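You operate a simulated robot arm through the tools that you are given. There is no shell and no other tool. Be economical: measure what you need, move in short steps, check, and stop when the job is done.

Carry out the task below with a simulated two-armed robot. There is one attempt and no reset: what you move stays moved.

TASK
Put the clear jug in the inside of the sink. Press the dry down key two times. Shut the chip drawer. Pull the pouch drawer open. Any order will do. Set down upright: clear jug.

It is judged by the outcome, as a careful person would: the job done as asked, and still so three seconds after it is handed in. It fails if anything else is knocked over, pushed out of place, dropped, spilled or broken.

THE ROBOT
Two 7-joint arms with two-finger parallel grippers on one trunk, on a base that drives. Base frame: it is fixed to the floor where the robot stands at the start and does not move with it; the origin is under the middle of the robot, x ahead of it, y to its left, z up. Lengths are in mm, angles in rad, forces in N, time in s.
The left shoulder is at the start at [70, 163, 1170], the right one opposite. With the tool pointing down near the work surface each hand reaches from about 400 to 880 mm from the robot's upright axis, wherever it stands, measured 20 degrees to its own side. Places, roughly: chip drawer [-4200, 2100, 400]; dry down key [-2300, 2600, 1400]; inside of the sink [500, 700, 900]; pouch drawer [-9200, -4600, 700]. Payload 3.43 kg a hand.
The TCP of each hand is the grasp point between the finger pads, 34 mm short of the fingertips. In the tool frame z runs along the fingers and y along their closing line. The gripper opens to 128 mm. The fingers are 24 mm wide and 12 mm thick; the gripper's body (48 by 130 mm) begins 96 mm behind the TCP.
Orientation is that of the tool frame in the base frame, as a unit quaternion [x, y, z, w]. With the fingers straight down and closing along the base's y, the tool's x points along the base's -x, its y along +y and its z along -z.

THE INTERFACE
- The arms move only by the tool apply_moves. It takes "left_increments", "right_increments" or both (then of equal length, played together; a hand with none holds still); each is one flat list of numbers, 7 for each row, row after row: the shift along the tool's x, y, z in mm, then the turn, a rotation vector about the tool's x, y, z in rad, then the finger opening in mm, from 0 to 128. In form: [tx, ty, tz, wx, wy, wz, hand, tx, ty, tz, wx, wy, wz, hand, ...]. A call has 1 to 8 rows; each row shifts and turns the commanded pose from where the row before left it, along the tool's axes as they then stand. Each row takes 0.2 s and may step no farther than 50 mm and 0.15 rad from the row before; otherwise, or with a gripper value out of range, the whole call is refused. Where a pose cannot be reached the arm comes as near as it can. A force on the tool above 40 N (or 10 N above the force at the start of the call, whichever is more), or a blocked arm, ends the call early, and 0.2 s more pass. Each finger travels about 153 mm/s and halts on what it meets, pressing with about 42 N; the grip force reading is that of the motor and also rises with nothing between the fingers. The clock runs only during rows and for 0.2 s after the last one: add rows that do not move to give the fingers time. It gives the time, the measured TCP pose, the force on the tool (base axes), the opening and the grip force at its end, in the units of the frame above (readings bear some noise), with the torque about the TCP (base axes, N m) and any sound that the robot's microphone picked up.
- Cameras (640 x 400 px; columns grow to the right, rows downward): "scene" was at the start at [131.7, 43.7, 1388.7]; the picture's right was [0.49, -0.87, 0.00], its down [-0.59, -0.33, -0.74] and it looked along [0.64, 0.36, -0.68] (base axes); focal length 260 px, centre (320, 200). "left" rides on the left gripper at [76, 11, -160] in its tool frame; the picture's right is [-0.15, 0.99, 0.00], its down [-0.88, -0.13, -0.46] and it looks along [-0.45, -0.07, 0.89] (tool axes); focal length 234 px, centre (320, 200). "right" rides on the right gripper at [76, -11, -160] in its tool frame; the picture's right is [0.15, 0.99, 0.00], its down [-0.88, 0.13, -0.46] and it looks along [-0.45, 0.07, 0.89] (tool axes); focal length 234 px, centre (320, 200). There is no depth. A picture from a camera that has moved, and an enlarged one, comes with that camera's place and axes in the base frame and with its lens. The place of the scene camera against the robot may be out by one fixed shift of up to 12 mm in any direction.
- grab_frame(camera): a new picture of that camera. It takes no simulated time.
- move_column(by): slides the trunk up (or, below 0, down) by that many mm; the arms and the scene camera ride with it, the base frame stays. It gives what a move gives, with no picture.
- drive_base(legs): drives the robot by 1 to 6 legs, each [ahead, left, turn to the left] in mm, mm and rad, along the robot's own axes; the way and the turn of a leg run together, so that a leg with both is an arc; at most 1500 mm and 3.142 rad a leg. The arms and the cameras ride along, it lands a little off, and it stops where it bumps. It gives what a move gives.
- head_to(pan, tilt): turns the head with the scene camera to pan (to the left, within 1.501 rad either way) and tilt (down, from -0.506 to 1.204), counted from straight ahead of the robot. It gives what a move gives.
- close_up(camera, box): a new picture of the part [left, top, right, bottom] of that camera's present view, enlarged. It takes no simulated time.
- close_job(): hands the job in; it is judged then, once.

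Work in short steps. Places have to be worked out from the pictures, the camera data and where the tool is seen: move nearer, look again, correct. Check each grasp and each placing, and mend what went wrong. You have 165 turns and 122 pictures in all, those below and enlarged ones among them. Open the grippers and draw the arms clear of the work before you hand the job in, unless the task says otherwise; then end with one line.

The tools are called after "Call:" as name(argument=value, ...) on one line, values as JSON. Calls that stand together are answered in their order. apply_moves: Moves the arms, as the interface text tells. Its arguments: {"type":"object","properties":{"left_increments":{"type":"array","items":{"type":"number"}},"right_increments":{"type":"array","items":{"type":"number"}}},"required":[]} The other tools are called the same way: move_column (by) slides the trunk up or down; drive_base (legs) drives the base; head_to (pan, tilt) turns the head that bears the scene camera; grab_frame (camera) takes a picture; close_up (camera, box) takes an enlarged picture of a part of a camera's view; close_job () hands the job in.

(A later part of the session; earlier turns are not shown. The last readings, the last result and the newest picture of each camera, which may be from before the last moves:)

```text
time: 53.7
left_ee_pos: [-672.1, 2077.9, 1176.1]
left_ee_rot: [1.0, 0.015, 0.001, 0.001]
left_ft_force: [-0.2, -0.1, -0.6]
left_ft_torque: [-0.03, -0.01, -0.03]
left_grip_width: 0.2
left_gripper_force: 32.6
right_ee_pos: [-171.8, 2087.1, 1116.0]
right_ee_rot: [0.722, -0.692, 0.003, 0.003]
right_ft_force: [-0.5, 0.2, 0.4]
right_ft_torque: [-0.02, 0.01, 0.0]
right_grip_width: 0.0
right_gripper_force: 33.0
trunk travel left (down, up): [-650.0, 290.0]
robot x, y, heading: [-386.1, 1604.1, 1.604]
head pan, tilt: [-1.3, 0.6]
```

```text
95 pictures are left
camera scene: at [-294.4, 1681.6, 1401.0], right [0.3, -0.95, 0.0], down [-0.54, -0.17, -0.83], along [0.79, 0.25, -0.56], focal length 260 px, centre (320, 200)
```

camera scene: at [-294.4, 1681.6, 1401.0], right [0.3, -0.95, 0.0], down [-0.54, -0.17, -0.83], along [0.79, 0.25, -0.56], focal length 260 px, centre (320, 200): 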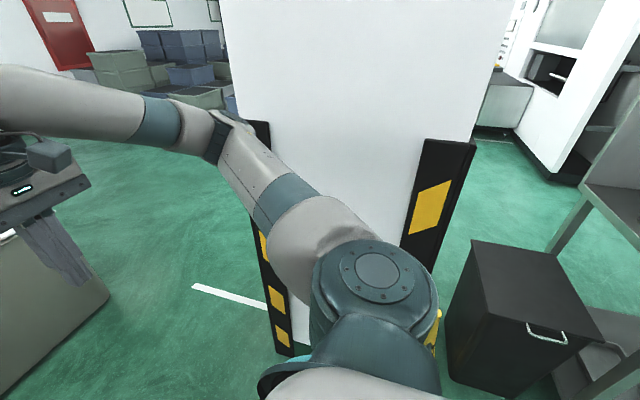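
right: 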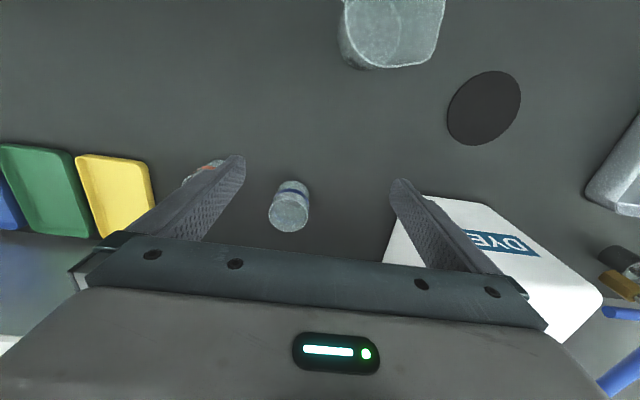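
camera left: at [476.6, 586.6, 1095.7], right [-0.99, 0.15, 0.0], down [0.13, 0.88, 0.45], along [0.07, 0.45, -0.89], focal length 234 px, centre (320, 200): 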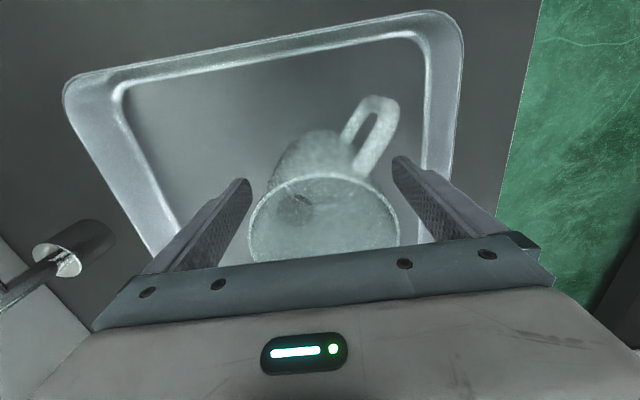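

The right elbow had touched the pillar; nothing moved. I raise the trunk so arms clear shelf and cart, then drive ahead to y≈2650.

Call:
move_column(by=220)

Call:
head_to(pan=0.4, tilt=0.6)

Call:
drive_base(legs=[[600, 0, -0.02]])

Call:
grab_frame(camera="scene")

```text
time: 56.0
left_ee_pos: [-673.2, 2078.2, 1394.3]
left_ee_rot: [1.0, 0.016, 0.001, 0.002]
left_ft_force: [-0.1, 0.3, 0.0]
left_ft_torque: [0.02, 0.01, -0.01]
left_grip_width: 0.1
left_gripper_force: 32.9
right_ee_pos: [-171.9, 2086.6, 1337.1]
right_ee_rot: [0.721, -0.693, 0.004, 0.003]
right_ft_force: [-0.1, -0.5, 0.2]
right_ft_torque: [-0.01, 0.01, -0.01]
right_grip_width: 0.2
right_gripper_force: 32.6
trunk travel left (down, up): [-870.0, 70.0]
robot x, y, heading: [-390.4, 1602.9, 1.61]
head pan, tilt: [-1.3, 0.6]
```

```text
time: 57.7
left_ee_pos: [-673.5, 2077.6, 1395.3]
left_ee_rot: [1.0, 0.015, 0.002, 0.0]
left_ft_force: [0.2, 0.5, 0.0]
left_ft_torque: [0.03, 0.05, -0.03]
left_grip_width: 0.0
left_gripper_force: 32.8
right_ee_pos: [-171.4, 2086.3, 1336.0]
right_ee_rot: [0.721, -0.693, 0.003, 0.003]
right_ft_force: [0.1, 0.2, -0.2]
right_ft_torque: [-0.02, 0.01, 0.02]
right_grip_width: 0.1
right_gripper_force: 33.5
trunk travel left (down, up): [-870.0, 70.0]
robot x, y, heading: [-385.5, 1603.1, 1.606]
head pan, tilt: [0.4, 0.6]
```

```text
time: 61.0
left_ee_pos: [-683.6, 2664.7, 1395.8]
left_ee_rot: [1.0, 0.01, 0.0, 0.001]
left_ft_force: [-0.6, 0.5, 0.8]
left_ft_torque: [0.0, -0.01, 0.03]
left_grip_width: 0.1
left_gripper_force: 33.0
right_ee_pos: [-183.3, 2668.6, 1336.8]
right_ee_rot: [0.718, -0.696, 0.002, 0.002]
right_ft_force: [-0.1, -0.5, -0.4]
right_ft_torque: [0.0, -0.02, 0.02]
right_grip_width: 0.0
right_gripper_force: 32.5
trunk travel left (down, up): [-870.0, 70.0]
robot x, y, heading: [-401.0, 2187.7, 1.586]
head pan, tilt: [0.4, 0.6]
```

```text
94 pictures are left
camera scene: at [-430.6, 2320.3, 1621.2], right [0.91, 0.41, 0.0], down [0.23, -0.51, -0.83], along [-0.34, 0.75, -0.56], focal length 260 px, centre (320, 200)
```

scene: 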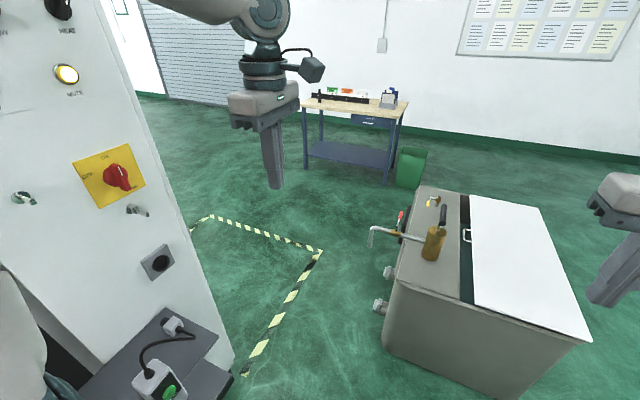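

Gap is workable. Drive ahead 410 then diagonally left-forward to about (-900, 3150), then look left.

Call:
drive_base(legs=[[400, 0, 0], [550, 500, 0]])

Call:
head_to(pan=1.2, tilt=0.3)

Call:
grab_frame(camera="scene")

```text
time: 67.2
left_ee_pos: [-1222.4, 3581.5, 1397.0]
left_ee_rot: [1.0, 0.022, 0.001, -0.001]
left_ft_force: [0.8, -0.5, 0.3]
left_ft_torque: [0.01, 0.01, -0.02]
left_grip_width: 0.0
left_gripper_force: 33.3
right_ee_pos: [-721.7, 3597.4, 1337.3]
right_ee_rot: [0.726, -0.688, 0.002, 0.002]
right_ft_force: [0.1, -0.1, -0.9]
right_ft_torque: [0.04, 0.03, 0.0]
right_grip_width: 0.0
right_gripper_force: 33.1
trunk travel left (down, up): [-870.0, 70.0]
robot x, y, heading: [-930.9, 3111.6, 1.62]
head pan, tilt: [0.4, 0.6]
```

```text
time: 68.3
left_ee_pos: [-1224.2, 3581.9, 1396.2]
left_ee_rot: [1.0, 0.022, 0.001, 0.0]
left_ft_force: [-0.2, 0.0, 0.6]
left_ft_torque: [-0.01, -0.02, -0.01]
left_grip_width: 0.0
left_gripper_force: 32.9
right_ee_pos: [-722.9, 3598.7, 1338.1]
right_ee_rot: [0.726, -0.688, 0.002, 0.003]
right_ft_force: [0.1, 0.3, -0.3]
right_ft_torque: [0.0, 0.03, 0.0]
right_grip_width: 0.0
right_gripper_force: 33.5
trunk travel left (down, up): [-870.0, 70.0]
robot x, y, heading: [-926.6, 3109.6, 1.621]
head pan, tilt: [1.201, 0.3]
```

```text
93 pictures are left
camera scene: at [-1012.3, 3192.7, 1648.5], right [0.32, 0.95, 0.0], down [0.28, -0.09, -0.96], along [-0.91, 0.3, -0.3], focal length 260 px, centre (320, 200)
```

scene: 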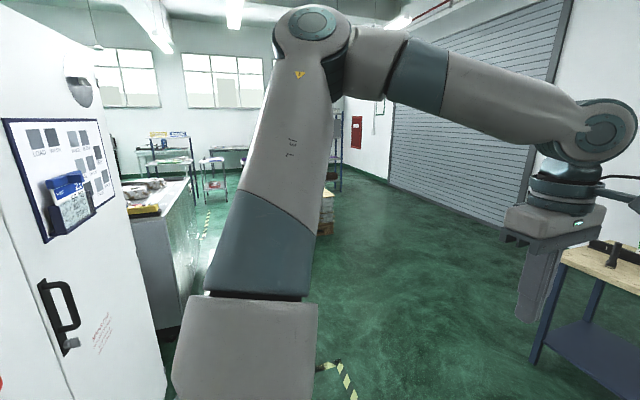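

There's wide free space toward -x. Move to y≈3500, turn to face -x, and look.

Call:
drive_base(legs=[[400, 0, 0], [0, 0, 1.52]])

Call:
head_to(pan=0.5, tilt=0.3)

Call:
grab_frame(camera="scene")

```text
time: 74.5
left_ee_pos: [-1435.2, 3241.9, 1396.6]
left_ee_rot: [0.712, 0.702, 0.001, 0.0]
left_ft_force: [0.3, 0.0, 0.3]
left_ft_torque: [0.01, -0.01, 0.01]
left_grip_width: 0.0
left_gripper_force: 33.4
right_ee_pos: [-1422.5, 3742.8, 1338.0]
right_ee_rot: [1.0, -0.001, 0.003, 0.0]
right_ft_force: [-0.9, 0.6, 0.3]
right_ft_torque: [0.01, 0.01, -0.02]
right_grip_width: 0.0
right_gripper_force: 33.0
trunk travel left (down, up): [-870.0, 70.0]
robot x, y, heading: [-948.2, 3508.4, 3.13]
head pan, tilt: [1.201, 0.3]
```

```text
time: 75.5
left_ee_pos: [-1434.9, 3240.9, 1394.7]
left_ee_rot: [0.712, 0.703, 0.001, -0.001]
left_ft_force: [0.4, -0.6, -0.2]
left_ft_torque: [-0.03, -0.02, 0.02]
left_grip_width: 0.0
left_gripper_force: 32.9
right_ee_pos: [-1423.8, 3743.3, 1337.1]
right_ee_rot: [1.0, -0.002, 0.003, -0.001]
right_ft_force: [-0.1, -0.2, 0.1]
right_ft_torque: [-0.02, 0.02, -0.01]
right_grip_width: 0.0
right_gripper_force: 33.4
trunk travel left (down, up): [-870.0, 70.0]
robot x, y, heading: [-949.6, 3507.4, 3.133]
head pan, tilt: [0.499, 0.3]
```

```text
92 pictures are left
camera scene: at [-1071.9, 3467.4, 1648.5], right [-0.47, 0.88, 0.0], down [0.26, 0.14, -0.96], along [-0.84, -0.45, -0.3], focal length 260 px, centre (320, 200)
```

scene: 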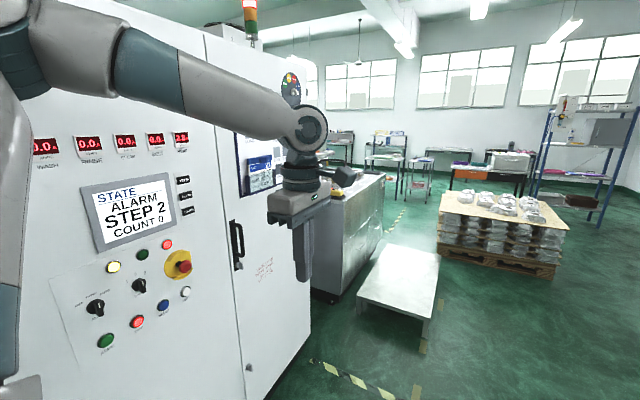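

The cabinet's control panel and a label keypad are on the machine's end face. Zoom in on the keypad and console.

Call:
close_up(camera="scene", box=[225, 60, 325, 210])

Call:
close_up(camera="scene", box=[30, 120, 220, 370])

```text
2.67 times, centred on (275, 135) of scene
camera zoom: at [-1071.9, 3467.4, 1648.5], right [-0.47, 0.88, 0.0], down [0.26, 0.14, -0.96], along [-0.84, -0.45, -0.3], focal length 692 px, centre (440, 373)
```

zoom: 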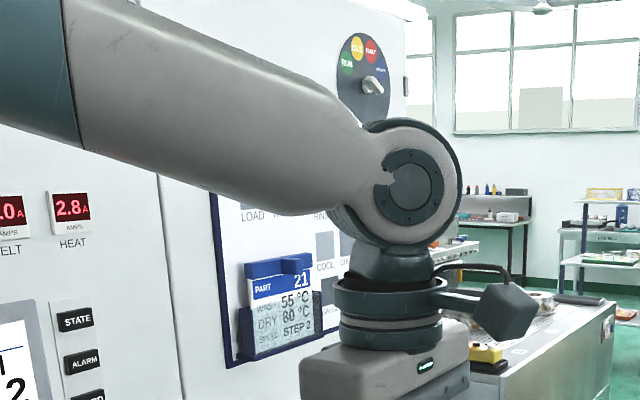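

```text
1.60 times, centred on (125, 245) of scene
camera zoom: at [-1071.9, 3467.4, 1648.5], right [-0.47, 0.88, 0.0], down [0.26, 0.14, -0.96], along [-0.84, -0.45, -0.3], focal length 416 px, centre (632, 128)
```

zoom: 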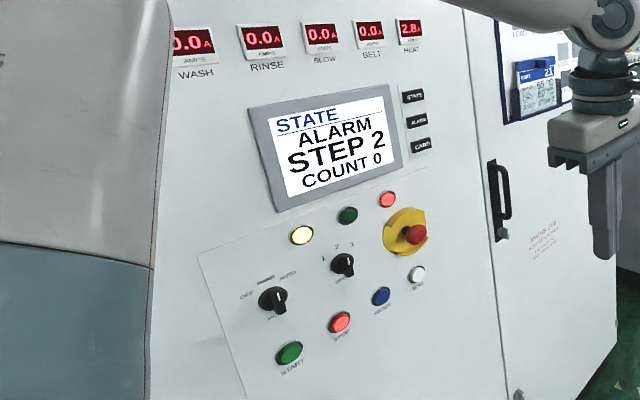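

The keypad lies at about x=-2070..-2330, y≈2600, so the dry down key is on it. Drive to x≈-2200 and turn to face it.

Call:
drive_base(legs=[[1200, 0, 0], [0, 0, 1.58]])

Call:
head_to(pan=0.0, tilt=0.3)

Call:
grab_frame(camera="scene")

```text
time: 85.4
left_ee_pos: [-1873.1, 3030.2, 1395.7]
left_ee_rot: [0.002, 1.0, 0.0, -0.001]
left_ft_force: [0.0, -0.6, 0.6]
left_ft_torque: [-0.02, -0.03, -0.01]
left_grip_width: 0.1
left_gripper_force: 32.9
right_ee_pos: [-2373.4, 3038.4, 1336.4]
right_ee_rot: [0.706, 0.708, 0.003, -0.003]
right_ft_force: [0.5, -0.3, -0.2]
right_ft_torque: [0.03, 0.02, -0.03]
right_grip_width: 0.4
right_gripper_force: 32.6
trunk travel left (down, up): [-870.0, 70.0]
robot x, y, heading: [-2142.9, 3514.9, -1.573]
head pan, tilt: [0.499, 0.3]
```

```text
time: 86.4
left_ee_pos: [-1871.5, 3030.3, 1395.7]
left_ee_rot: [0.003, 1.0, 0.0, -0.001]
left_ft_force: [-0.2, -0.1, 0.9]
left_ft_torque: [0.02, 0.04, 0.05]
left_grip_width: 0.0
left_gripper_force: 33.2
right_ee_pos: [-2373.3, 3038.5, 1336.7]
right_ee_rot: [0.706, 0.709, 0.003, -0.002]
right_ft_force: [-0.2, -0.5, 0.5]
right_ft_torque: [-0.03, 0.01, 0.0]
right_grip_width: 0.1
right_gripper_force: 32.9
trunk travel left (down, up): [-870.0, 70.0]
robot x, y, heading: [-2140.8, 3511.3, -1.575]
head pan, tilt: [0.0, 0.3]
```

```text
89 pictures are left
camera scene: at [-2133.3, 3373.8, 1648.5], right [-1.0, 0.0, 0.0], down [0.0, 0.3, -0.96], along [0.0, -0.96, -0.3], focal length 260 px, centre (320, 200)
```

scene: 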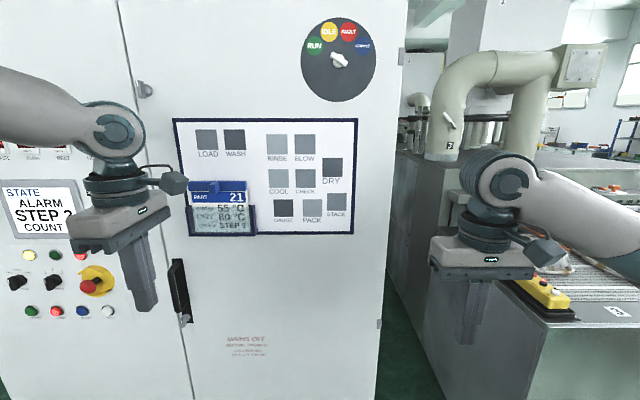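

I see a process board with stations including DRY. Zoom in.

Call:
close_up(camera="scene", box=[165, 110, 365, 245])

Call:
close_up(camera="scene", box=[0, 130, 150, 330])

```text
2.96 times, centred on (265, 178) of scene
camera zoom: at [-2133.3, 3373.8, 1648.5], right [-1.0, 0.0, 0.0], down [0.0, 0.3, -0.96], along [0.0, -0.96, -0.3], focal length 769 px, centre (483, 267)
```

zoom: 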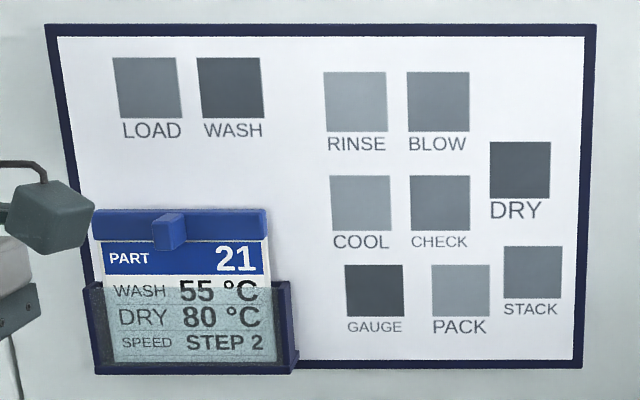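

```text
2.00 times, centred on (75, 230) of scene
camera zoom: at [-2133.3, 3373.8, 1648.5], right [-1.0, 0.0, 0.0], down [0.0, 0.3, -0.96], along [0.0, -0.96, -0.3], focal length 519 px, centre (810, 140)
```

zoom: 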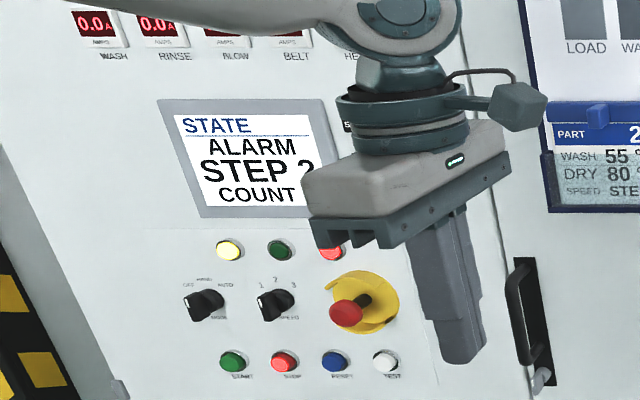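

That's only a magnetic process board (face at y≈2740, right edge x≈-2345); the key at (-2300, 2600) should be around the corner, on the cabinet's side. Back up, strafe right and look there.

Call:
drive_base(legs=[[-350, 0, 0], [0, -600, 0]])

Call:
head_to(pan=0.2, tilt=0.35)

Call:
grab_frame(camera="scene")

```text
time: 91.6
left_ee_pos: [-2472.1, 3379.9, 1395.3]
left_ee_rot: [0.01, 1.0, 0.001, -0.002]
left_ft_force: [0.8, -0.8, 0.2]
left_ft_torque: [0.01, 0.03, -0.02]
left_grip_width: 0.1
left_gripper_force: 33.2
right_ee_pos: [-2972.0, 3394.7, 1336.5]
right_ee_rot: [0.709, 0.705, 0.002, -0.003]
right_ft_force: [0.6, 0.4, -0.1]
right_ft_torque: [0.02, 0.04, 0.02]
right_grip_width: 0.0
right_gripper_force: 32.9
trunk travel left (down, up): [-870.0, 70.0]
robot x, y, heading: [-2735.8, 3867.8, -1.586]
head pan, tilt: [0.0, 0.3]
```

```text
time: 92.3
left_ee_pos: [-2472.3, 3379.7, 1395.3]
left_ee_rot: [0.009, 1.0, 0.0, -0.001]
left_ft_force: [0.1, -0.3, 0.4]
left_ft_torque: [-0.01, 0.04, -0.01]
left_grip_width: 0.0
left_gripper_force: 32.6
right_ee_pos: [-2974.9, 3393.9, 1336.1]
right_ee_rot: [0.71, 0.705, 0.003, -0.003]
right_ft_force: [-0.1, 0.6, -0.1]
right_ft_torque: [0.04, 0.03, 0.03]
right_grip_width: 0.0
right_gripper_force: 33.1
trunk travel left (down, up): [-870.0, 70.0]
robot x, y, heading: [-2739.5, 3872.5, -1.587]
head pan, tilt: [0.201, 0.351]
```

```text
86 pictures are left
camera scene: at [-2711.7, 3728.9, 1643.8], right [-0.98, -0.18, 0.0], down [-0.06, 0.34, -0.94], along [0.17, -0.92, -0.34], focal length 260 px, centre (320, 200)
```

scene: 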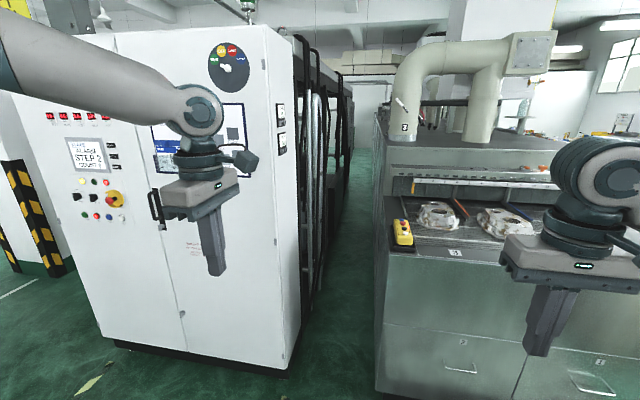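

Two controllers are on the cabinet's side face at (282,115) and (282,142). Zoom in, and scan the conveyor.

Call:
close_up(camera="scene", box=[260, 85, 320, 165])

Call:
close_up(camera="scene", box=[360, 100, 640, 400])

```text
5.00 times, centred on (290, 125) of scene
camera zoom: at [-2711.7, 3728.9, 1643.8], right [-0.98, -0.18, 0.0], down [-0.06, 0.34, -0.94], along [0.17, -0.92, -0.34], focal length 1298 px, centre (470, 575)
```

zoom: 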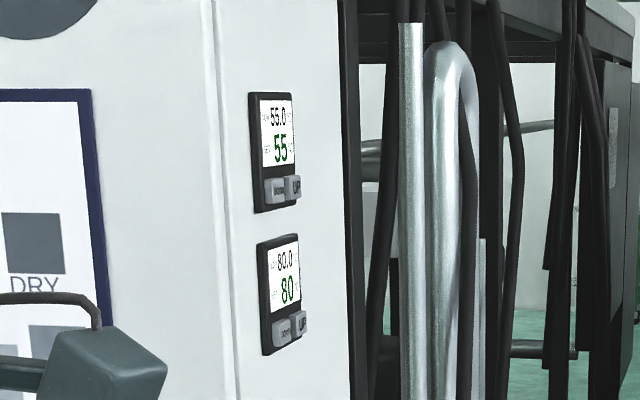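

```text
1.33 times, centred on (500, 250) of scene
camera zoom: at [-2711.7, 3728.9, 1643.8], right [-0.98, -0.18, 0.0], down [-0.06, 0.34, -0.94], along [0.17, -0.92, -0.34], focal length 346 px, centre (80, 133)
```

zoom: 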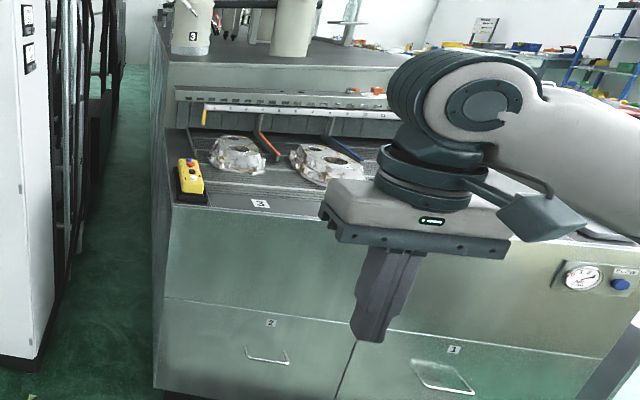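

Upper controller (55) is wash, lower (80) is dry, with DOWN left and UP right. I recall a low table right in front of me; tilt down to locate it.

Call:
head_to(pan=-0.2, tilt=1.0)

Call:
grab_frame(camera="scene")

```text
time: 93.4
left_ee_pos: [-2473.2, 3379.6, 1395.2]
left_ee_rot: [0.009, 1.0, 0.0, 0.0]
left_ft_force: [-0.6, 0.6, -0.3]
left_ft_torque: [-0.02, -0.01, 0.0]
left_grip_width: 0.0
left_gripper_force: 32.8
right_ee_pos: [-2973.3, 3393.2, 1336.5]
right_ee_rot: [0.709, 0.705, 0.002, -0.003]
right_ft_force: [0.1, -0.2, 0.7]
right_ft_torque: [-0.03, -0.01, 0.01]
right_grip_width: 0.0
right_gripper_force: 33.0
trunk travel left (down, up): [-870.0, 70.0]
robot x, y, heading: [-2740.7, 3869.7, -1.583]
head pan, tilt: [-0.201, 1.0]
```

```text
83 pictures are left
camera scene: at [-2743.3, 3752.4, 1589.1], right [-0.98, 0.21, 0.0], down [0.18, 0.82, -0.54], along [-0.12, -0.53, -0.84], focal length 260 px, centre (320, 200)
```

scene: 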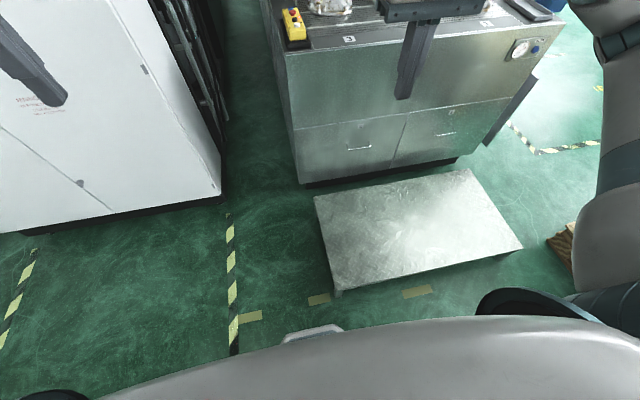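

Step platform's left edge is x≈-2920; the cabinet side is x≈-2280. I'll stand at about (-2550, 3150) heading -45° and press with the right hand pointing +x.

Call:
drive_base(legs=[[0, 0, 0.8], [141, 141, 0], [500, -500, 0]])

Call:
head_to(pan=-0.3, tilt=0.35)

Call:
grab_frame(camera="scene")

```text
time: 100.0
left_ee_pos: [-1995.1, 3122.6, 1395.2]
left_ee_rot: [-0.397, 0.918, 0.0, 0.0]
left_ft_force: [-0.9, -0.3, -0.1]
left_ft_torque: [0.02, 0.01, 0.01]
left_grip_width: 0.1
left_gripper_force: 33.4
right_ee_pos: [-2343.3, 2767.3, 1335.6]
right_ee_rot: [0.352, 0.936, 0.004, -0.003]
right_ft_force: [0.7, 2.4, 0.8]
right_ft_torque: [-0.17, 0.08, 0.02]
right_grip_width: 0.1
right_gripper_force: 33.1
trunk travel left (down, up): [-870.0, 70.0]
robot x, y, heading: [-2534.8, 3252.5, -0.757]
head pan, tilt: [-0.201, 1.0]
stopped in leg 3: the force on the tool passed its limit (the readings are from after the stop); the commanded pose is now the measured one
```

```text
time: 101.0
left_ee_pos: [-1995.5, 3123.0, 1395.2]
left_ee_rot: [-0.397, 0.918, 0.001, -0.001]
left_ft_force: [-0.4, -0.2, -0.2]
left_ft_torque: [0.02, 0.0, 0.01]
left_grip_width: 0.0
left_gripper_force: 33.4
right_ee_pos: [-2345.0, 2767.8, 1335.9]
right_ee_rot: [0.354, 0.935, 0.002, -0.004]
right_ft_force: [-0.2, 0.7, -0.1]
right_ft_torque: [0.03, -0.02, 0.01]
right_grip_width: 0.0
right_gripper_force: 33.1
trunk travel left (down, up): [-870.0, 70.0]
robot x, y, heading: [-2535.7, 3254.9, -0.754]
head pan, tilt: [-0.3, 0.351]
```

```text
82 pictures are left
camera scene: at [-2443.3, 3143.6, 1643.7], right [-0.87, -0.5, 0.0], down [-0.17, 0.3, -0.94], along [0.47, -0.82, -0.34], focal length 260 px, centre (320, 200)
```

scene: 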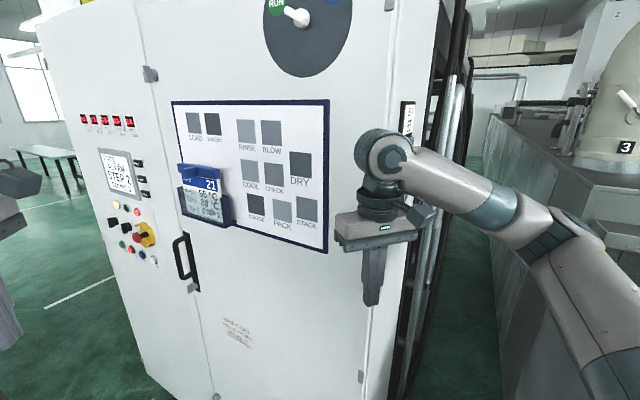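

The right gripper body lightly touched the cabinet front and the drive stopped. Pull the right hand back, and yaw it to align with the cabinet.

Call:
apply_moves(right_increments=[50, 0, 0, 0, 0, 0, 0, 50, 0, 0, 0, 0, 0, 0, 0, 0, 0, 0, 0, 0.141, 0, 0, 0, 0, 0, 0, 0.141, 0, 0, 0, 0, 0, 0, 0.141, 0, 0, 0, 0, 0, 0, 0.141, 0, 0, 0, 0, 0, 0, 0.141, 0, 0, 0, 0, 0, 0, 0.141, 0])

Call:
apply_moves(right_increments=[0, 0, -40, -0.14, 0, 0, 0, 0, 0, -40, -0.14, 0, 0, 0, 0, 0, 0, -0.15, 0, 0, 0, 0, 0, 0, -0.15, 0, 0, 0, 0, 0, 0, -0.15, 0, 0, 0, 0, 0, 0, -0.15, 0, 0, 0, 0, 0, 0, -0.15, 0, 0, 0, 0, 0, 0, -0.15, 0, 0, 0])

```text
time: 102.8
left_ee_pos: [-1996.8, 3123.6, 1394.6]
left_ee_rot: [-0.397, 0.918, 0.001, -0.001]
left_ft_force: [-0.2, 0.3, 0.2]
left_ft_torque: [-0.01, -0.03, 0.03]
left_grip_width: 0.0
left_gripper_force: 33.0
right_ee_pos: [-2419.9, 2835.2, 1337.4]
right_ee_rot: [0.706, 0.708, 0.002, -0.005]
right_ft_force: [0.8, 0.3, -0.8]
right_ft_torque: [-0.04, 0.0, -0.01]
right_grip_width: 0.3
right_gripper_force: 32.9
trunk travel left (down, up): [-870.0, 70.0]
robot x, y, heading: [-2538.2, 3251.5, -0.752]
head pan, tilt: [-0.3, 0.351]
```

```text
time: 104.6
left_ee_pos: [-1997.7, 3125.4, 1397.2]
left_ee_rot: [-0.397, 0.918, 0.0, -0.001]
left_ft_force: [0.0, 0.4, -0.6]
left_ft_torque: [-0.03, -0.04, -0.01]
left_grip_width: 0.1
left_gripper_force: 33.1
right_ee_pos: [-2417.5, 2773.8, 1467.5]
right_ee_rot: [0.589, 0.588, 0.395, 0.39]
right_ft_force: [-0.1, 0.5, 1.0]
right_ft_torque: [0.03, 0.01, -0.04]
right_grip_width: 0.0
right_gripper_force: 32.2
right hand out of reach, approached as far as the arm can: row 5, 6, 7, 8
trunk travel left (down, up): [-870.0, 70.0]
robot x, y, heading: [-2535.3, 3257.9, -0.754]
head pan, tilt: [-0.3, 0.351]
```

The pose is too near the body to be fully reached. Slide the hand toward -y (beyond the cabinet front, x well clear of its side) while finishing the turn.

Call:
apply_moves(right_increments=[-30, 0, 0, 0, 0, 0, 0, -40, 0, 0, 0, 0, 0, 0, -40, 0, 0, 0, 0, 0, 0, -40, 0, 0, -0.1, 0, 0, 0, -30, 0, 0, -0.1, 0, 0, 0, 0, 0, 0, 0, 0, 0, 0])

Call:
grab_frame(camera="scene")

Call:
grab_frame(camera="right")

```text
time: 106.0
left_ee_pos: [-1995.9, 3124.8, 1395.1]
left_ee_rot: [-0.398, 0.917, 0.0, -0.001]
left_ft_force: [0.3, -0.3, 0.5]
left_ft_torque: [-0.02, -0.02, 0.03]
left_grip_width: 0.2
left_gripper_force: 32.8
right_ee_pos: [-2411.4, 2594.2, 1464.4]
right_ee_rot: [0.548, 0.546, 0.45, 0.445]
right_ft_force: [-0.6, 0.4, -0.3]
right_ft_torque: [0.04, 0.0, -0.01]
right_grip_width: 0.2
right_gripper_force: 33.1
trunk travel left (down, up): [-870.0, 70.0]
robot x, y, heading: [-2532.3, 3258.2, -0.752]
head pan, tilt: [-0.3, 0.351]
```

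```text
81 pictures are left
camera scene: at [-2442.8, 3144.1, 1643.8], right [-0.87, -0.5, 0.0], down [-0.17, 0.3, -0.94], along [0.47, -0.82, -0.34], focal length 260 px, centre (320, 200)
```

scene: 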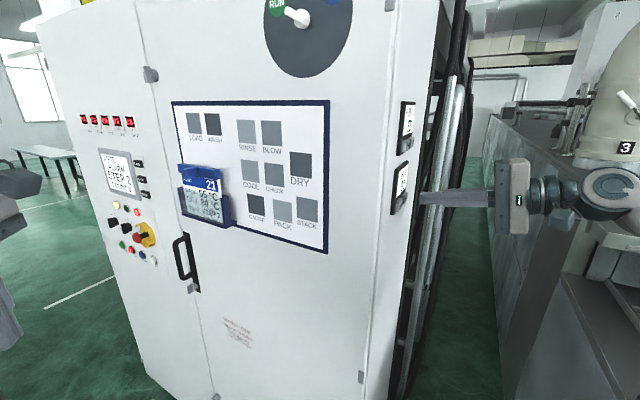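

```text
80 pictures are left
camera right: at [-2571.4, 2669.7, 1485.3], right [0.19, 0.14, 0.97], down [-0.42, -0.88, 0.21], along [0.89, -0.45, -0.11], focal length 234 px, centre (320, 200)
```

right: 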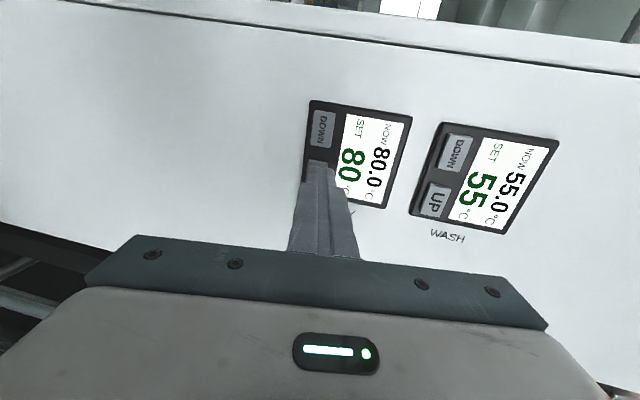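

Found it: dry DOWN key at about (-2339, 2629, 1450), 30 mm wide. Level the hand and align in front of it with a standoff.

Call:
apply_moves(right_increments=[0, 0, 0, -0.1, 0, 0, 0, 0, 0, 0, -0.098, 0, 0, 0, 36, -14, 0, 0, 0, 0, 0, 0, 0, 0, 0, 0, 0, 0])

Call:
grab_frame(camera="right")

Call:
close_up(camera="scene", box=[380, 90, 540, 250])

```text
time: 107.0
left_ee_pos: [-1995.3, 3124.0, 1394.9]
left_ee_rot: [-0.397, 0.918, 0.001, -0.002]
left_ft_force: [0.3, -0.4, -0.7]
left_ft_torque: [-0.02, 0.01, -0.01]
left_grip_width: 0.0
left_gripper_force: 33.2
right_ee_pos: [-2413.5, 2629.7, 1450.9]
right_ee_rot: [0.501, 0.498, 0.503, 0.498]
right_ft_force: [1.0, -0.3, 0.8]
right_ft_torque: [-0.03, 0.02, -0.02]
right_grip_width: 0.2
right_gripper_force: 33.5
trunk travel left (down, up): [-870.0, 70.0]
robot x, y, heading: [-2532.2, 3256.0, -0.75]
head pan, tilt: [-0.3, 0.351]
```

```text
79 pictures are left
camera right: at [-2571.7, 2705.3, 1440.0], right [0.0, 0.14, 0.99], down [-0.45, -0.88, 0.12], along [0.89, -0.45, 0.06], focal length 234 px, centre (320, 200)
```

right: 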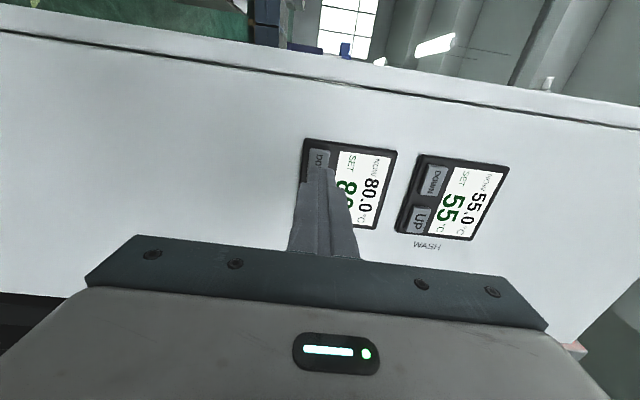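

```text
2.50 times, centred on (460, 170) of scene
camera zoom: at [-2443.4, 3144.2, 1643.8], right [-0.87, -0.5, 0.0], down [-0.17, 0.3, -0.94], along [0.47, -0.82, -0.34], focal length 649 px, centre (-30, 275)
```

zoom: 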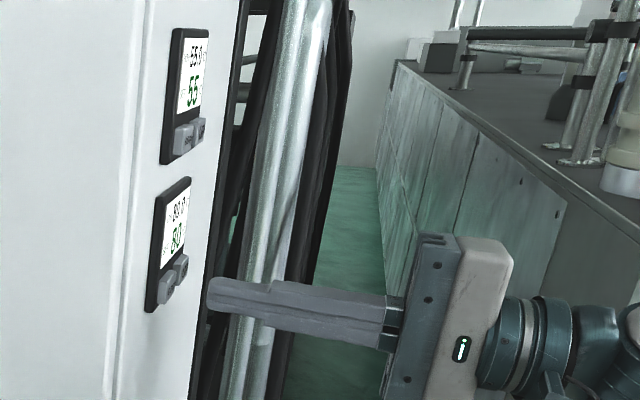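

Aligned: key centre ≈(-2344, 2628, 1449), tip at (-2379, 2630, 1451). Advance in steps until contact.

Call:
apply_moves(right_increments=[0, 0, 15, 0, 0, 0, 0, 0, 0, 8, 0, 0, 0, 0, 0, 0, 3, 0, 0, 0, 0, 0, 0, 0, 0, 0, 0, 0])

Call:
grab_frame(camera="right")

Call:
close_up(camera="scene", box=[380, 120, 480, 220])

```text
time: 108.0
left_ee_pos: [-1995.5, 3124.2, 1395.1]
left_ee_rot: [-0.397, 0.918, 0.001, -0.001]
left_ft_force: [0.7, -0.5, 0.1]
left_ft_torque: [0.0, 0.02, -0.01]
left_grip_width: 0.0
left_gripper_force: 33.3
right_ee_pos: [-2386.8, 2629.3, 1450.8]
right_ee_rot: [0.502, 0.498, 0.503, 0.498]
right_ft_force: [0.1, -0.6, -0.3]
right_ft_torque: [-0.02, -0.03, -0.01]
right_grip_width: 0.0
right_gripper_force: 33.0
trunk travel left (down, up): [-870.0, 70.0]
robot x, y, heading: [-2536.5, 3257.1, -0.751]
head pan, tilt: [-0.3, 0.351]
```

```text
77 pictures are left
camera right: at [-2546.4, 2705.5, 1439.6], right [0.0, 0.14, 0.99], down [-0.45, -0.88, 0.12], along [0.89, -0.45, 0.06], focal length 234 px, centre (320, 200)
```

right: 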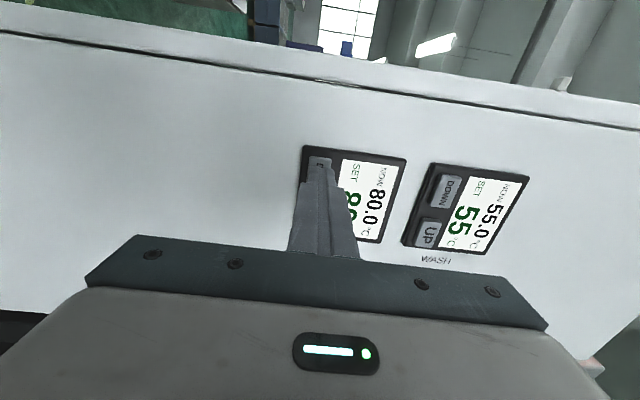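

```text
4.00 times, centred on (430, 170) of scene
camera zoom: at [-2443.3, 3144.1, 1643.8], right [-0.87, -0.5, 0.0], down [-0.17, 0.3, -0.94], along [0.47, -0.82, -0.34], focal length 1039 px, centre (-120, 320)
```

zoom: 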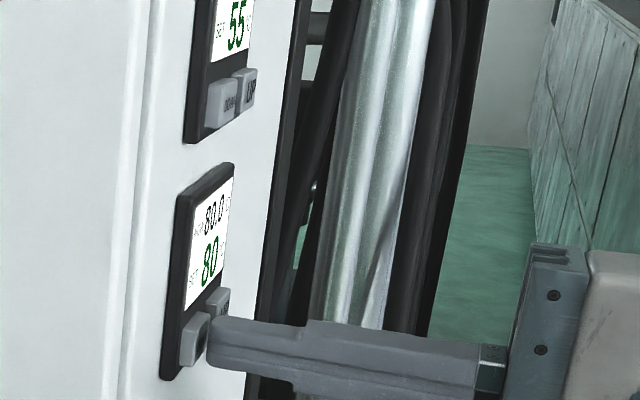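

Tip is about 8 mm from the key and lines up with DOWN. Nudge 2 mm away from UP and press in 2–3 mm steps.

Call:
apply_moves(right_increments=[2, 1, 4, 0, 0, 0, 0, 0, 0, 3, 0, 0, 0, 0, 0, 0, 0, 0, 0, 0, 0])

```text
time: 108.8
left_ee_pos: [-1995.7, 3123.3, 1397.7]
left_ee_rot: [-0.397, 0.918, -0.001, 0.0]
left_ft_force: [0.0, 0.7, -0.2]
left_ft_torque: [0.0, 0.01, -0.01]
left_grip_width: 0.2
left_gripper_force: 33.2
right_ee_pos: [-2381.1, 2631.2, 1451.3]
right_ee_rot: [0.502, 0.498, 0.502, 0.498]
right_ft_force: [-3.9, -0.5, 0.7]
right_ft_torque: [0.04, -0.09, -0.02]
right_grip_width: 0.1
right_gripper_force: 32.7
trunk travel left (down, up): [-870.0, 70.0]
robot x, y, heading: [-2534.8, 3257.3, -0.752]
head pan, tilt: [-0.3, 0.351]
heard: click
```

Contact and a click. Look at the display before going on.

Call:
close_up(camera="scene", box=[380, 120, 480, 220])

```text
4.00 times, centred on (430, 170) of scene
camera zoom: at [-2444.5, 3143.9, 1643.9], right [-0.87, -0.5, 0.0], down [-0.17, 0.3, -0.94], along [0.47, -0.82, -0.34], focal length 1039 px, centre (-120, 320)
```

zoom: 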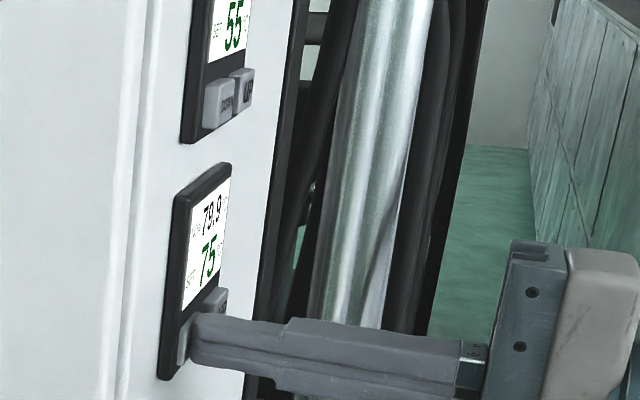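

Set value went 80→75. Release by backing off 10 mm, then press again the same way.

Call:
apply_moves(right_increments=[0, 0, -6, 0, 0, 0, 0, 0, 0, -6, 0, 0, 0, 0, 0, 0, 0, 0, 0, 0, 0])

Call:
apply_moves(right_increments=[0, 0, 6, 0, 0, 0, 0, 0, 0, 3, 0, 0, 0, 0, 0, 0, 3, 0, 0, 0, 0, 0, 0, 0, 0, 0, 0, 0])

Call:
close_up(camera="scene", box=[380, 120, 480, 220])

```text
time: 109.6
left_ee_pos: [-1994.7, 3124.5, 1396.4]
left_ee_rot: [-0.398, 0.918, 0.0, -0.001]
left_ft_force: [0.8, 0.2, 0.5]
left_ft_torque: [0.01, 0.0, 0.0]
left_grip_width: 0.2
left_gripper_force: 33.1
right_ee_pos: [-2391.0, 2632.7, 1451.5]
right_ee_rot: [0.502, 0.498, 0.502, 0.498]
right_ft_force: [-0.4, 0.3, -0.6]
right_ft_torque: [0.04, 0.03, 0.01]
right_grip_width: 0.1
right_gripper_force: 32.7
trunk travel left (down, up): [-870.0, 70.0]
robot x, y, heading: [-2535.6, 3255.6, -0.756]
head pan, tilt: [-0.3, 0.351]
```

```text
time: 110.6
left_ee_pos: [-1996.1, 3123.5, 1395.5]
left_ee_rot: [-0.397, 0.918, 0.001, -0.001]
left_ft_force: [0.5, 0.4, -0.1]
left_ft_torque: [0.03, 0.0, 0.01]
left_grip_width: 0.0
left_gripper_force: 33.2
right_ee_pos: [-2380.1, 2631.4, 1451.7]
right_ee_rot: [0.501, 0.498, 0.502, 0.498]
right_ft_force: [-2.8, 0.2, 0.0]
right_ft_torque: [0.02, -0.06, -0.01]
right_grip_width: 0.2
right_gripper_force: 33.3
trunk travel left (down, up): [-870.0, 70.0]
robot x, y, heading: [-2533.8, 3254.4, -0.752]
head pan, tilt: [-0.3, 0.351]
heard: click
```

```text
4.00 times, centred on (430, 170) of scene
camera zoom: at [-2444.1, 3144.0, 1643.9], right [-0.87, -0.5, 0.0], down [-0.17, 0.3, -0.94], along [0.47, -0.82, -0.34], focal length 1039 px, centre (-120, 320)
```

zoom: 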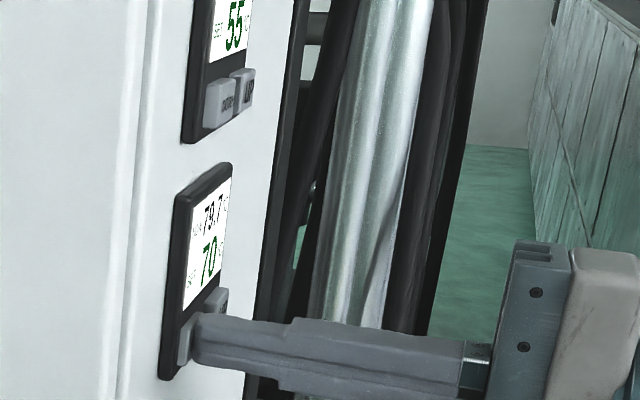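

Set value 70: two presses done. Back the hand off and out of the aisle, turning the fingers downward again.

Call:
apply_moves(right_increments=[0, 0, -10, 0, 0, 0, 0, 0, 0, -45, 0, 0, 0, 0, 40, 0, -20, 0, 0, 0, 0, 40, 0, 0, 0.14, 0, 0, 0, 40, 0, 0, 0.14, 0, 0, 0, 20, 0, 0, 0.14, 0, 0, 0, 20, 0, 0, 0.14, 0, 0, 0, 0, 0, 0, 0.14, 0, 0, 0])

Call:
apply_moves(right_increments=[0, 0, 0, 0.14, 0, 0, 0, 0, 0, 0, 0.14, 0, 0, 0, 0, 0, 0, 0.14, 0, 0, 0, 0, 0, 0, 0.14, 0, 0, 0, 0, 0, 0, 0.15, 0, 0, 0, 0, 0, 0, 0.15, 0, 0, 0, 0, 0, 0, 0, 0, 0, 0])

```text
time: 112.4
left_ee_pos: [-1994.1, 3124.2, 1395.2]
left_ee_rot: [-0.397, 0.918, 0.0, -0.001]
left_ft_force: [0.4, -0.2, 0.0]
left_ft_torque: [-0.01, 0.03, 0.01]
left_grip_width: 0.2
left_gripper_force: 32.7
right_ee_pos: [-2456.1, 2792.3, 1453.8]
right_ee_rot: [0.643, 0.641, 0.3, 0.294]
right_ft_force: [-0.4, -0.3, -0.1]
right_ft_torque: [0.03, 0.02, 0.03]
right_grip_width: 0.1
right_gripper_force: 32.5
trunk travel left (down, up): [-870.0, 70.0]
robot x, y, heading: [-2532.1, 3260.9, -0.751]
head pan, tilt: [-0.3, 0.351]
```

```text
time: 114.0
left_ee_pos: [-1996.3, 3122.9, 1396.2]
left_ee_rot: [-0.398, 0.918, 0.0, -0.002]
left_ft_force: [0.0, -0.4, 0.0]
left_ft_torque: [0.03, 0.0, 0.03]
left_grip_width: 0.1
left_gripper_force: 33.2
right_ee_pos: [-2458.0, 2791.8, 1452.2]
right_ee_rot: [0.707, 0.707, 0.006, 0.0]
right_ft_force: [0.2, -0.5, 0.6]
right_ft_torque: [0.0, -0.03, 0.01]
right_grip_width: 0.0
right_gripper_force: 33.0
trunk travel left (down, up): [-870.0, 70.0]
robot x, y, heading: [-2534.1, 3259.8, -0.75]
head pan, tilt: [-0.3, 0.351]
```

Now back out to y≈3900, face -y, and strafe toward x≈-3700 to look at the chip drawer area.

Call:
drive_base(legs=[[-443, 476, 0], [0, 0, -0.82], [0, -1000, 0]])

Call:
head_to(pan=-0.5, tilt=0.7)

Call:
grab_frame(camera="scene")

```text
time: 124.5
left_ee_pos: [-3238.8, 3407.2, 1394.7]
left_ee_rot: [-0.014, 1.0, 0.0, -0.001]
left_ft_force: [-0.2, 0.7, -0.5]
left_ft_torque: [0.04, -0.03, 0.0]
left_grip_width: 0.0
left_gripper_force: 32.9
right_ee_pos: [-3799.7, 3498.7, 1453.6]
right_ee_rot: [0.924, 0.382, 0.006, 0.003]
right_ft_force: [-0.1, 0.2, -0.3]
right_ft_torque: [0.02, 0.01, -0.01]
right_grip_width: 0.2
right_gripper_force: 33.2
trunk travel left (down, up): [-870.0, 70.0]
robot x, y, heading: [-3524.2, 3882.3, -1.545]
head pan, tilt: [-0.3, 0.351]
```

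```text
time: 125.3
left_ee_pos: [-3241.0, 3407.0, 1395.2]
left_ee_rot: [-0.014, 1.0, 0.001, -0.001]
left_ft_force: [-0.7, -0.2, -0.1]
left_ft_torque: [-0.01, 0.0, -0.01]
left_grip_width: 0.0
left_gripper_force: 33.7
right_ee_pos: [-3800.9, 3499.0, 1453.3]
right_ee_rot: [0.924, 0.382, 0.006, 0.003]
right_ft_force: [0.3, 0.0, -0.5]
right_ft_torque: [0.01, 0.03, 0.0]
right_grip_width: 0.0
right_gripper_force: 33.0
trunk travel left (down, up): [-870.0, 70.0]
robot x, y, heading: [-3522.0, 3883.3, -1.54]
head pan, tilt: [-0.499, 0.7]
```

```text
73 pictures are left
camera scene: at [-3553.9, 3759.5, 1612.5], right [-0.89, 0.45, 0.0], down [0.29, 0.57, -0.77], along [-0.35, -0.68, -0.64], focal length 260 px, centre (320, 200)
```

scene: 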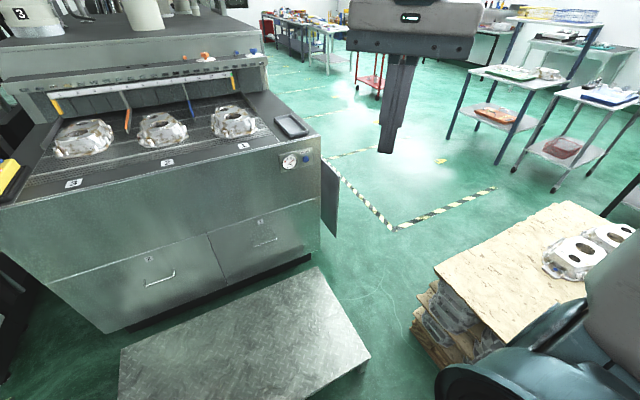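

There's an open panel on the conveyor's right end. I need the gap between the step platform and the pallet; look down there.

Call:
head_to(pan=-0.9, tilt=1.0)

Call:
grab_frame(camera="scene")

Call:
head_to(pan=-1.4, tilt=0.5)

Call:
grab_frame(camera="scene")

```text
time: 126.2
left_ee_pos: [-3239.8, 3406.5, 1395.8]
left_ee_rot: [-0.014, 1.0, 0.0, -0.001]
left_ft_force: [-0.6, 0.0, -0.3]
left_ft_torque: [0.0, 0.02, 0.02]
left_grip_width: 0.1
left_gripper_force: 33.2
right_ee_pos: [-3801.2, 3498.9, 1452.8]
right_ee_rot: [0.924, 0.382, 0.006, 0.004]
right_ft_force: [0.0, -0.1, 0.2]
right_ft_torque: [-0.01, 0.02, 0.04]
right_grip_width: 0.0
right_gripper_force: 32.9
trunk travel left (down, up): [-870.0, 70.0]
robot x, y, heading: [-3527.6, 3883.3, -1.542]
head pan, tilt: [-0.901, 1.0]
```

```text
72 pictures are left
camera scene: at [-3568.3, 3790.4, 1589.1], right [-0.64, 0.76, 0.0], down [0.64, 0.54, -0.54], along [-0.41, -0.35, -0.84], focal length 260 px, centre (320, 200)
```

scene: 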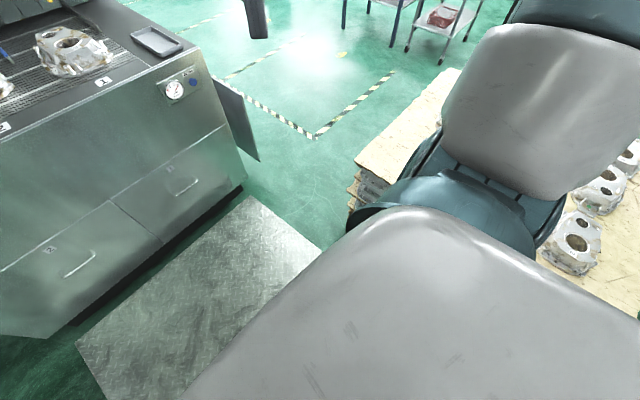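

```text
time: 127.1
left_ee_pos: [-3241.2, 3406.4, 1394.5]
left_ee_rot: [-0.013, 1.0, 0.001, -0.001]
left_ft_force: [-0.7, 0.6, -0.3]
left_ft_torque: [0.0, -0.01, -0.01]
left_grip_width: 0.0
left_gripper_force: 32.7
right_ee_pos: [-3800.6, 3500.5, 1451.2]
right_ee_rot: [0.924, 0.382, 0.006, 0.004]
right_ft_force: [-0.5, 0.8, -0.2]
right_ft_torque: [-0.01, -0.01, 0.0]
right_grip_width: 0.0
right_gripper_force: 32.7
trunk travel left (down, up): [-870.0, 70.0]
robot x, y, heading: [-3523.5, 3882.4, -1.54]
head pan, tilt: [-1.4, 0.499]
```

```text
71 pictures are left
camera scene: at [-3604.1, 3817.1, 1630.0], right [-0.2, 0.98, 0.0], down [0.47, 0.1, -0.88], along [-0.86, -0.18, -0.48], focal length 260 px, centre (320, 200)
```

scene: 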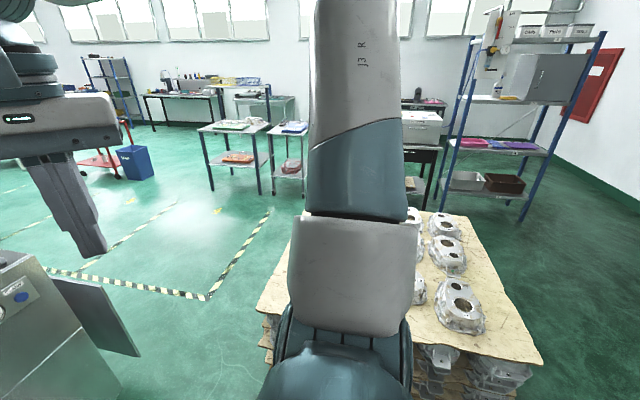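

The gap is only ~400 mm, so I go around the pallet (x -4430..-5360, y 3300..4600) on its far side. Turn to face -x and strafe to y≈5000.

Call:
drive_base(legs=[[0, 0, -1.6], [0, -1150, 0]])

Call:
head_to(pan=0.3, tilt=0.5)

Call:
grab_frame(camera="scene")

```text
time: 136.8
left_ee_pos: [-3987.6, 4763.7, 1394.0]
left_ee_rot: [0.723, 0.691, 0.002, 0.0]
left_ft_force: [0.5, 0.1, -0.9]
left_ft_torque: [0.01, -0.04, 0.03]
left_grip_width: 0.0
left_gripper_force: 33.3
right_ee_pos: [-3853.5, 5315.9, 1452.3]
right_ee_rot: [0.908, -0.418, 0.001, 0.007]
right_ft_force: [-0.2, -0.5, 0.8]
right_ft_torque: [0.06, 0.0, -0.03]
right_grip_width: 0.3
right_gripper_force: 33.2
trunk travel left (down, up): [-870.0, 70.0]
robot x, y, heading: [-3491.3, 5012.7, 3.1]
head pan, tilt: [-1.4, 0.499]
```

```text
time: 138.5
left_ee_pos: [-3989.5, 4764.7, 1395.8]
left_ee_rot: [0.724, 0.69, 0.001, 0.0]
left_ft_force: [0.1, -0.7, -0.6]
left_ft_torque: [0.02, 0.0, -0.02]
left_grip_width: 0.0
left_gripper_force: 33.5
right_ee_pos: [-3854.9, 5317.2, 1453.0]
right_ee_rot: [0.908, -0.418, 0.002, 0.007]
right_ft_force: [-0.6, 0.2, 0.0]
right_ft_torque: [0.0, 0.01, 0.03]
right_grip_width: 0.0
right_gripper_force: 32.8
trunk travel left (down, up): [-870.0, 70.0]
robot x, y, heading: [-3491.1, 5010.6, 3.099]
head pan, tilt: [0.3, 0.499]
```

```text
70 pictures are left
camera scene: at [-3621.4, 4996.1, 1630.1], right [-0.25, 0.97, 0.0], down [0.46, 0.12, -0.88], along [-0.85, -0.22, -0.48], focal length 260 px, centre (320, 200)
```

scene: 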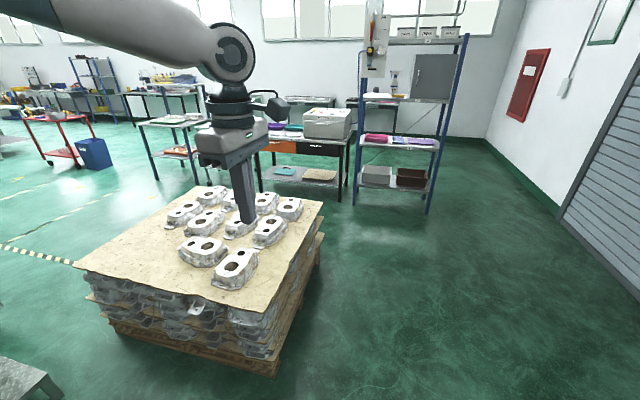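

Path clear. Drive past the pallet, turn to face -y, strafe to x≈-5880, and go down to y≈3500.

Call:
drive_base(legs=[[1500, -60, 0], [200, 0, 0], [0, 0, 1.6], [0, -690, 0], [1400, 0, 0]])

Call:
head_to(pan=0.6, tilt=0.4)

Call:
grab_frame(camera="scene")

```text
refused: leg 1 is longer than a leg can be; nothing moved
```

```text
time: 139.3
left_ee_pos: [-3988.1, 4765.3, 1396.8]
left_ee_rot: [0.724, 0.69, 0.001, 0.001]
left_ft_force: [-0.3, 0.7, 0.2]
left_ft_torque: [0.02, 0.0, -0.02]
left_grip_width: 0.2
left_gripper_force: 32.4
right_ee_pos: [-3853.8, 5316.8, 1452.1]
right_ee_rot: [0.908, -0.418, 0.002, 0.007]
right_ft_force: [0.7, -0.9, 0.3]
right_ft_torque: [-0.02, -0.02, 0.0]
right_grip_width: 0.1
right_gripper_force: 33.4
trunk travel left (down, up): [-870.0, 70.0]
robot x, y, heading: [-3491.9, 5013.1, 3.096]
head pan, tilt: [0.6, 0.4]
```

```text
69 pictures are left
camera scene: at [-3612.1, 4970.2, 1639.2], right [-0.53, 0.85, 0.0], down [0.33, 0.2, -0.92], along [-0.78, -0.48, -0.39], focal length 260 px, centre (320, 200)
```

scene: 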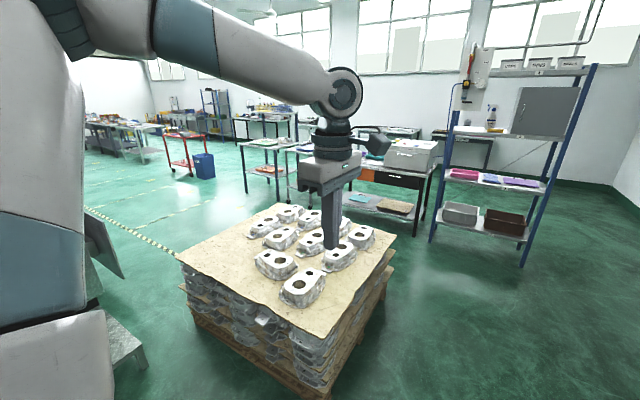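

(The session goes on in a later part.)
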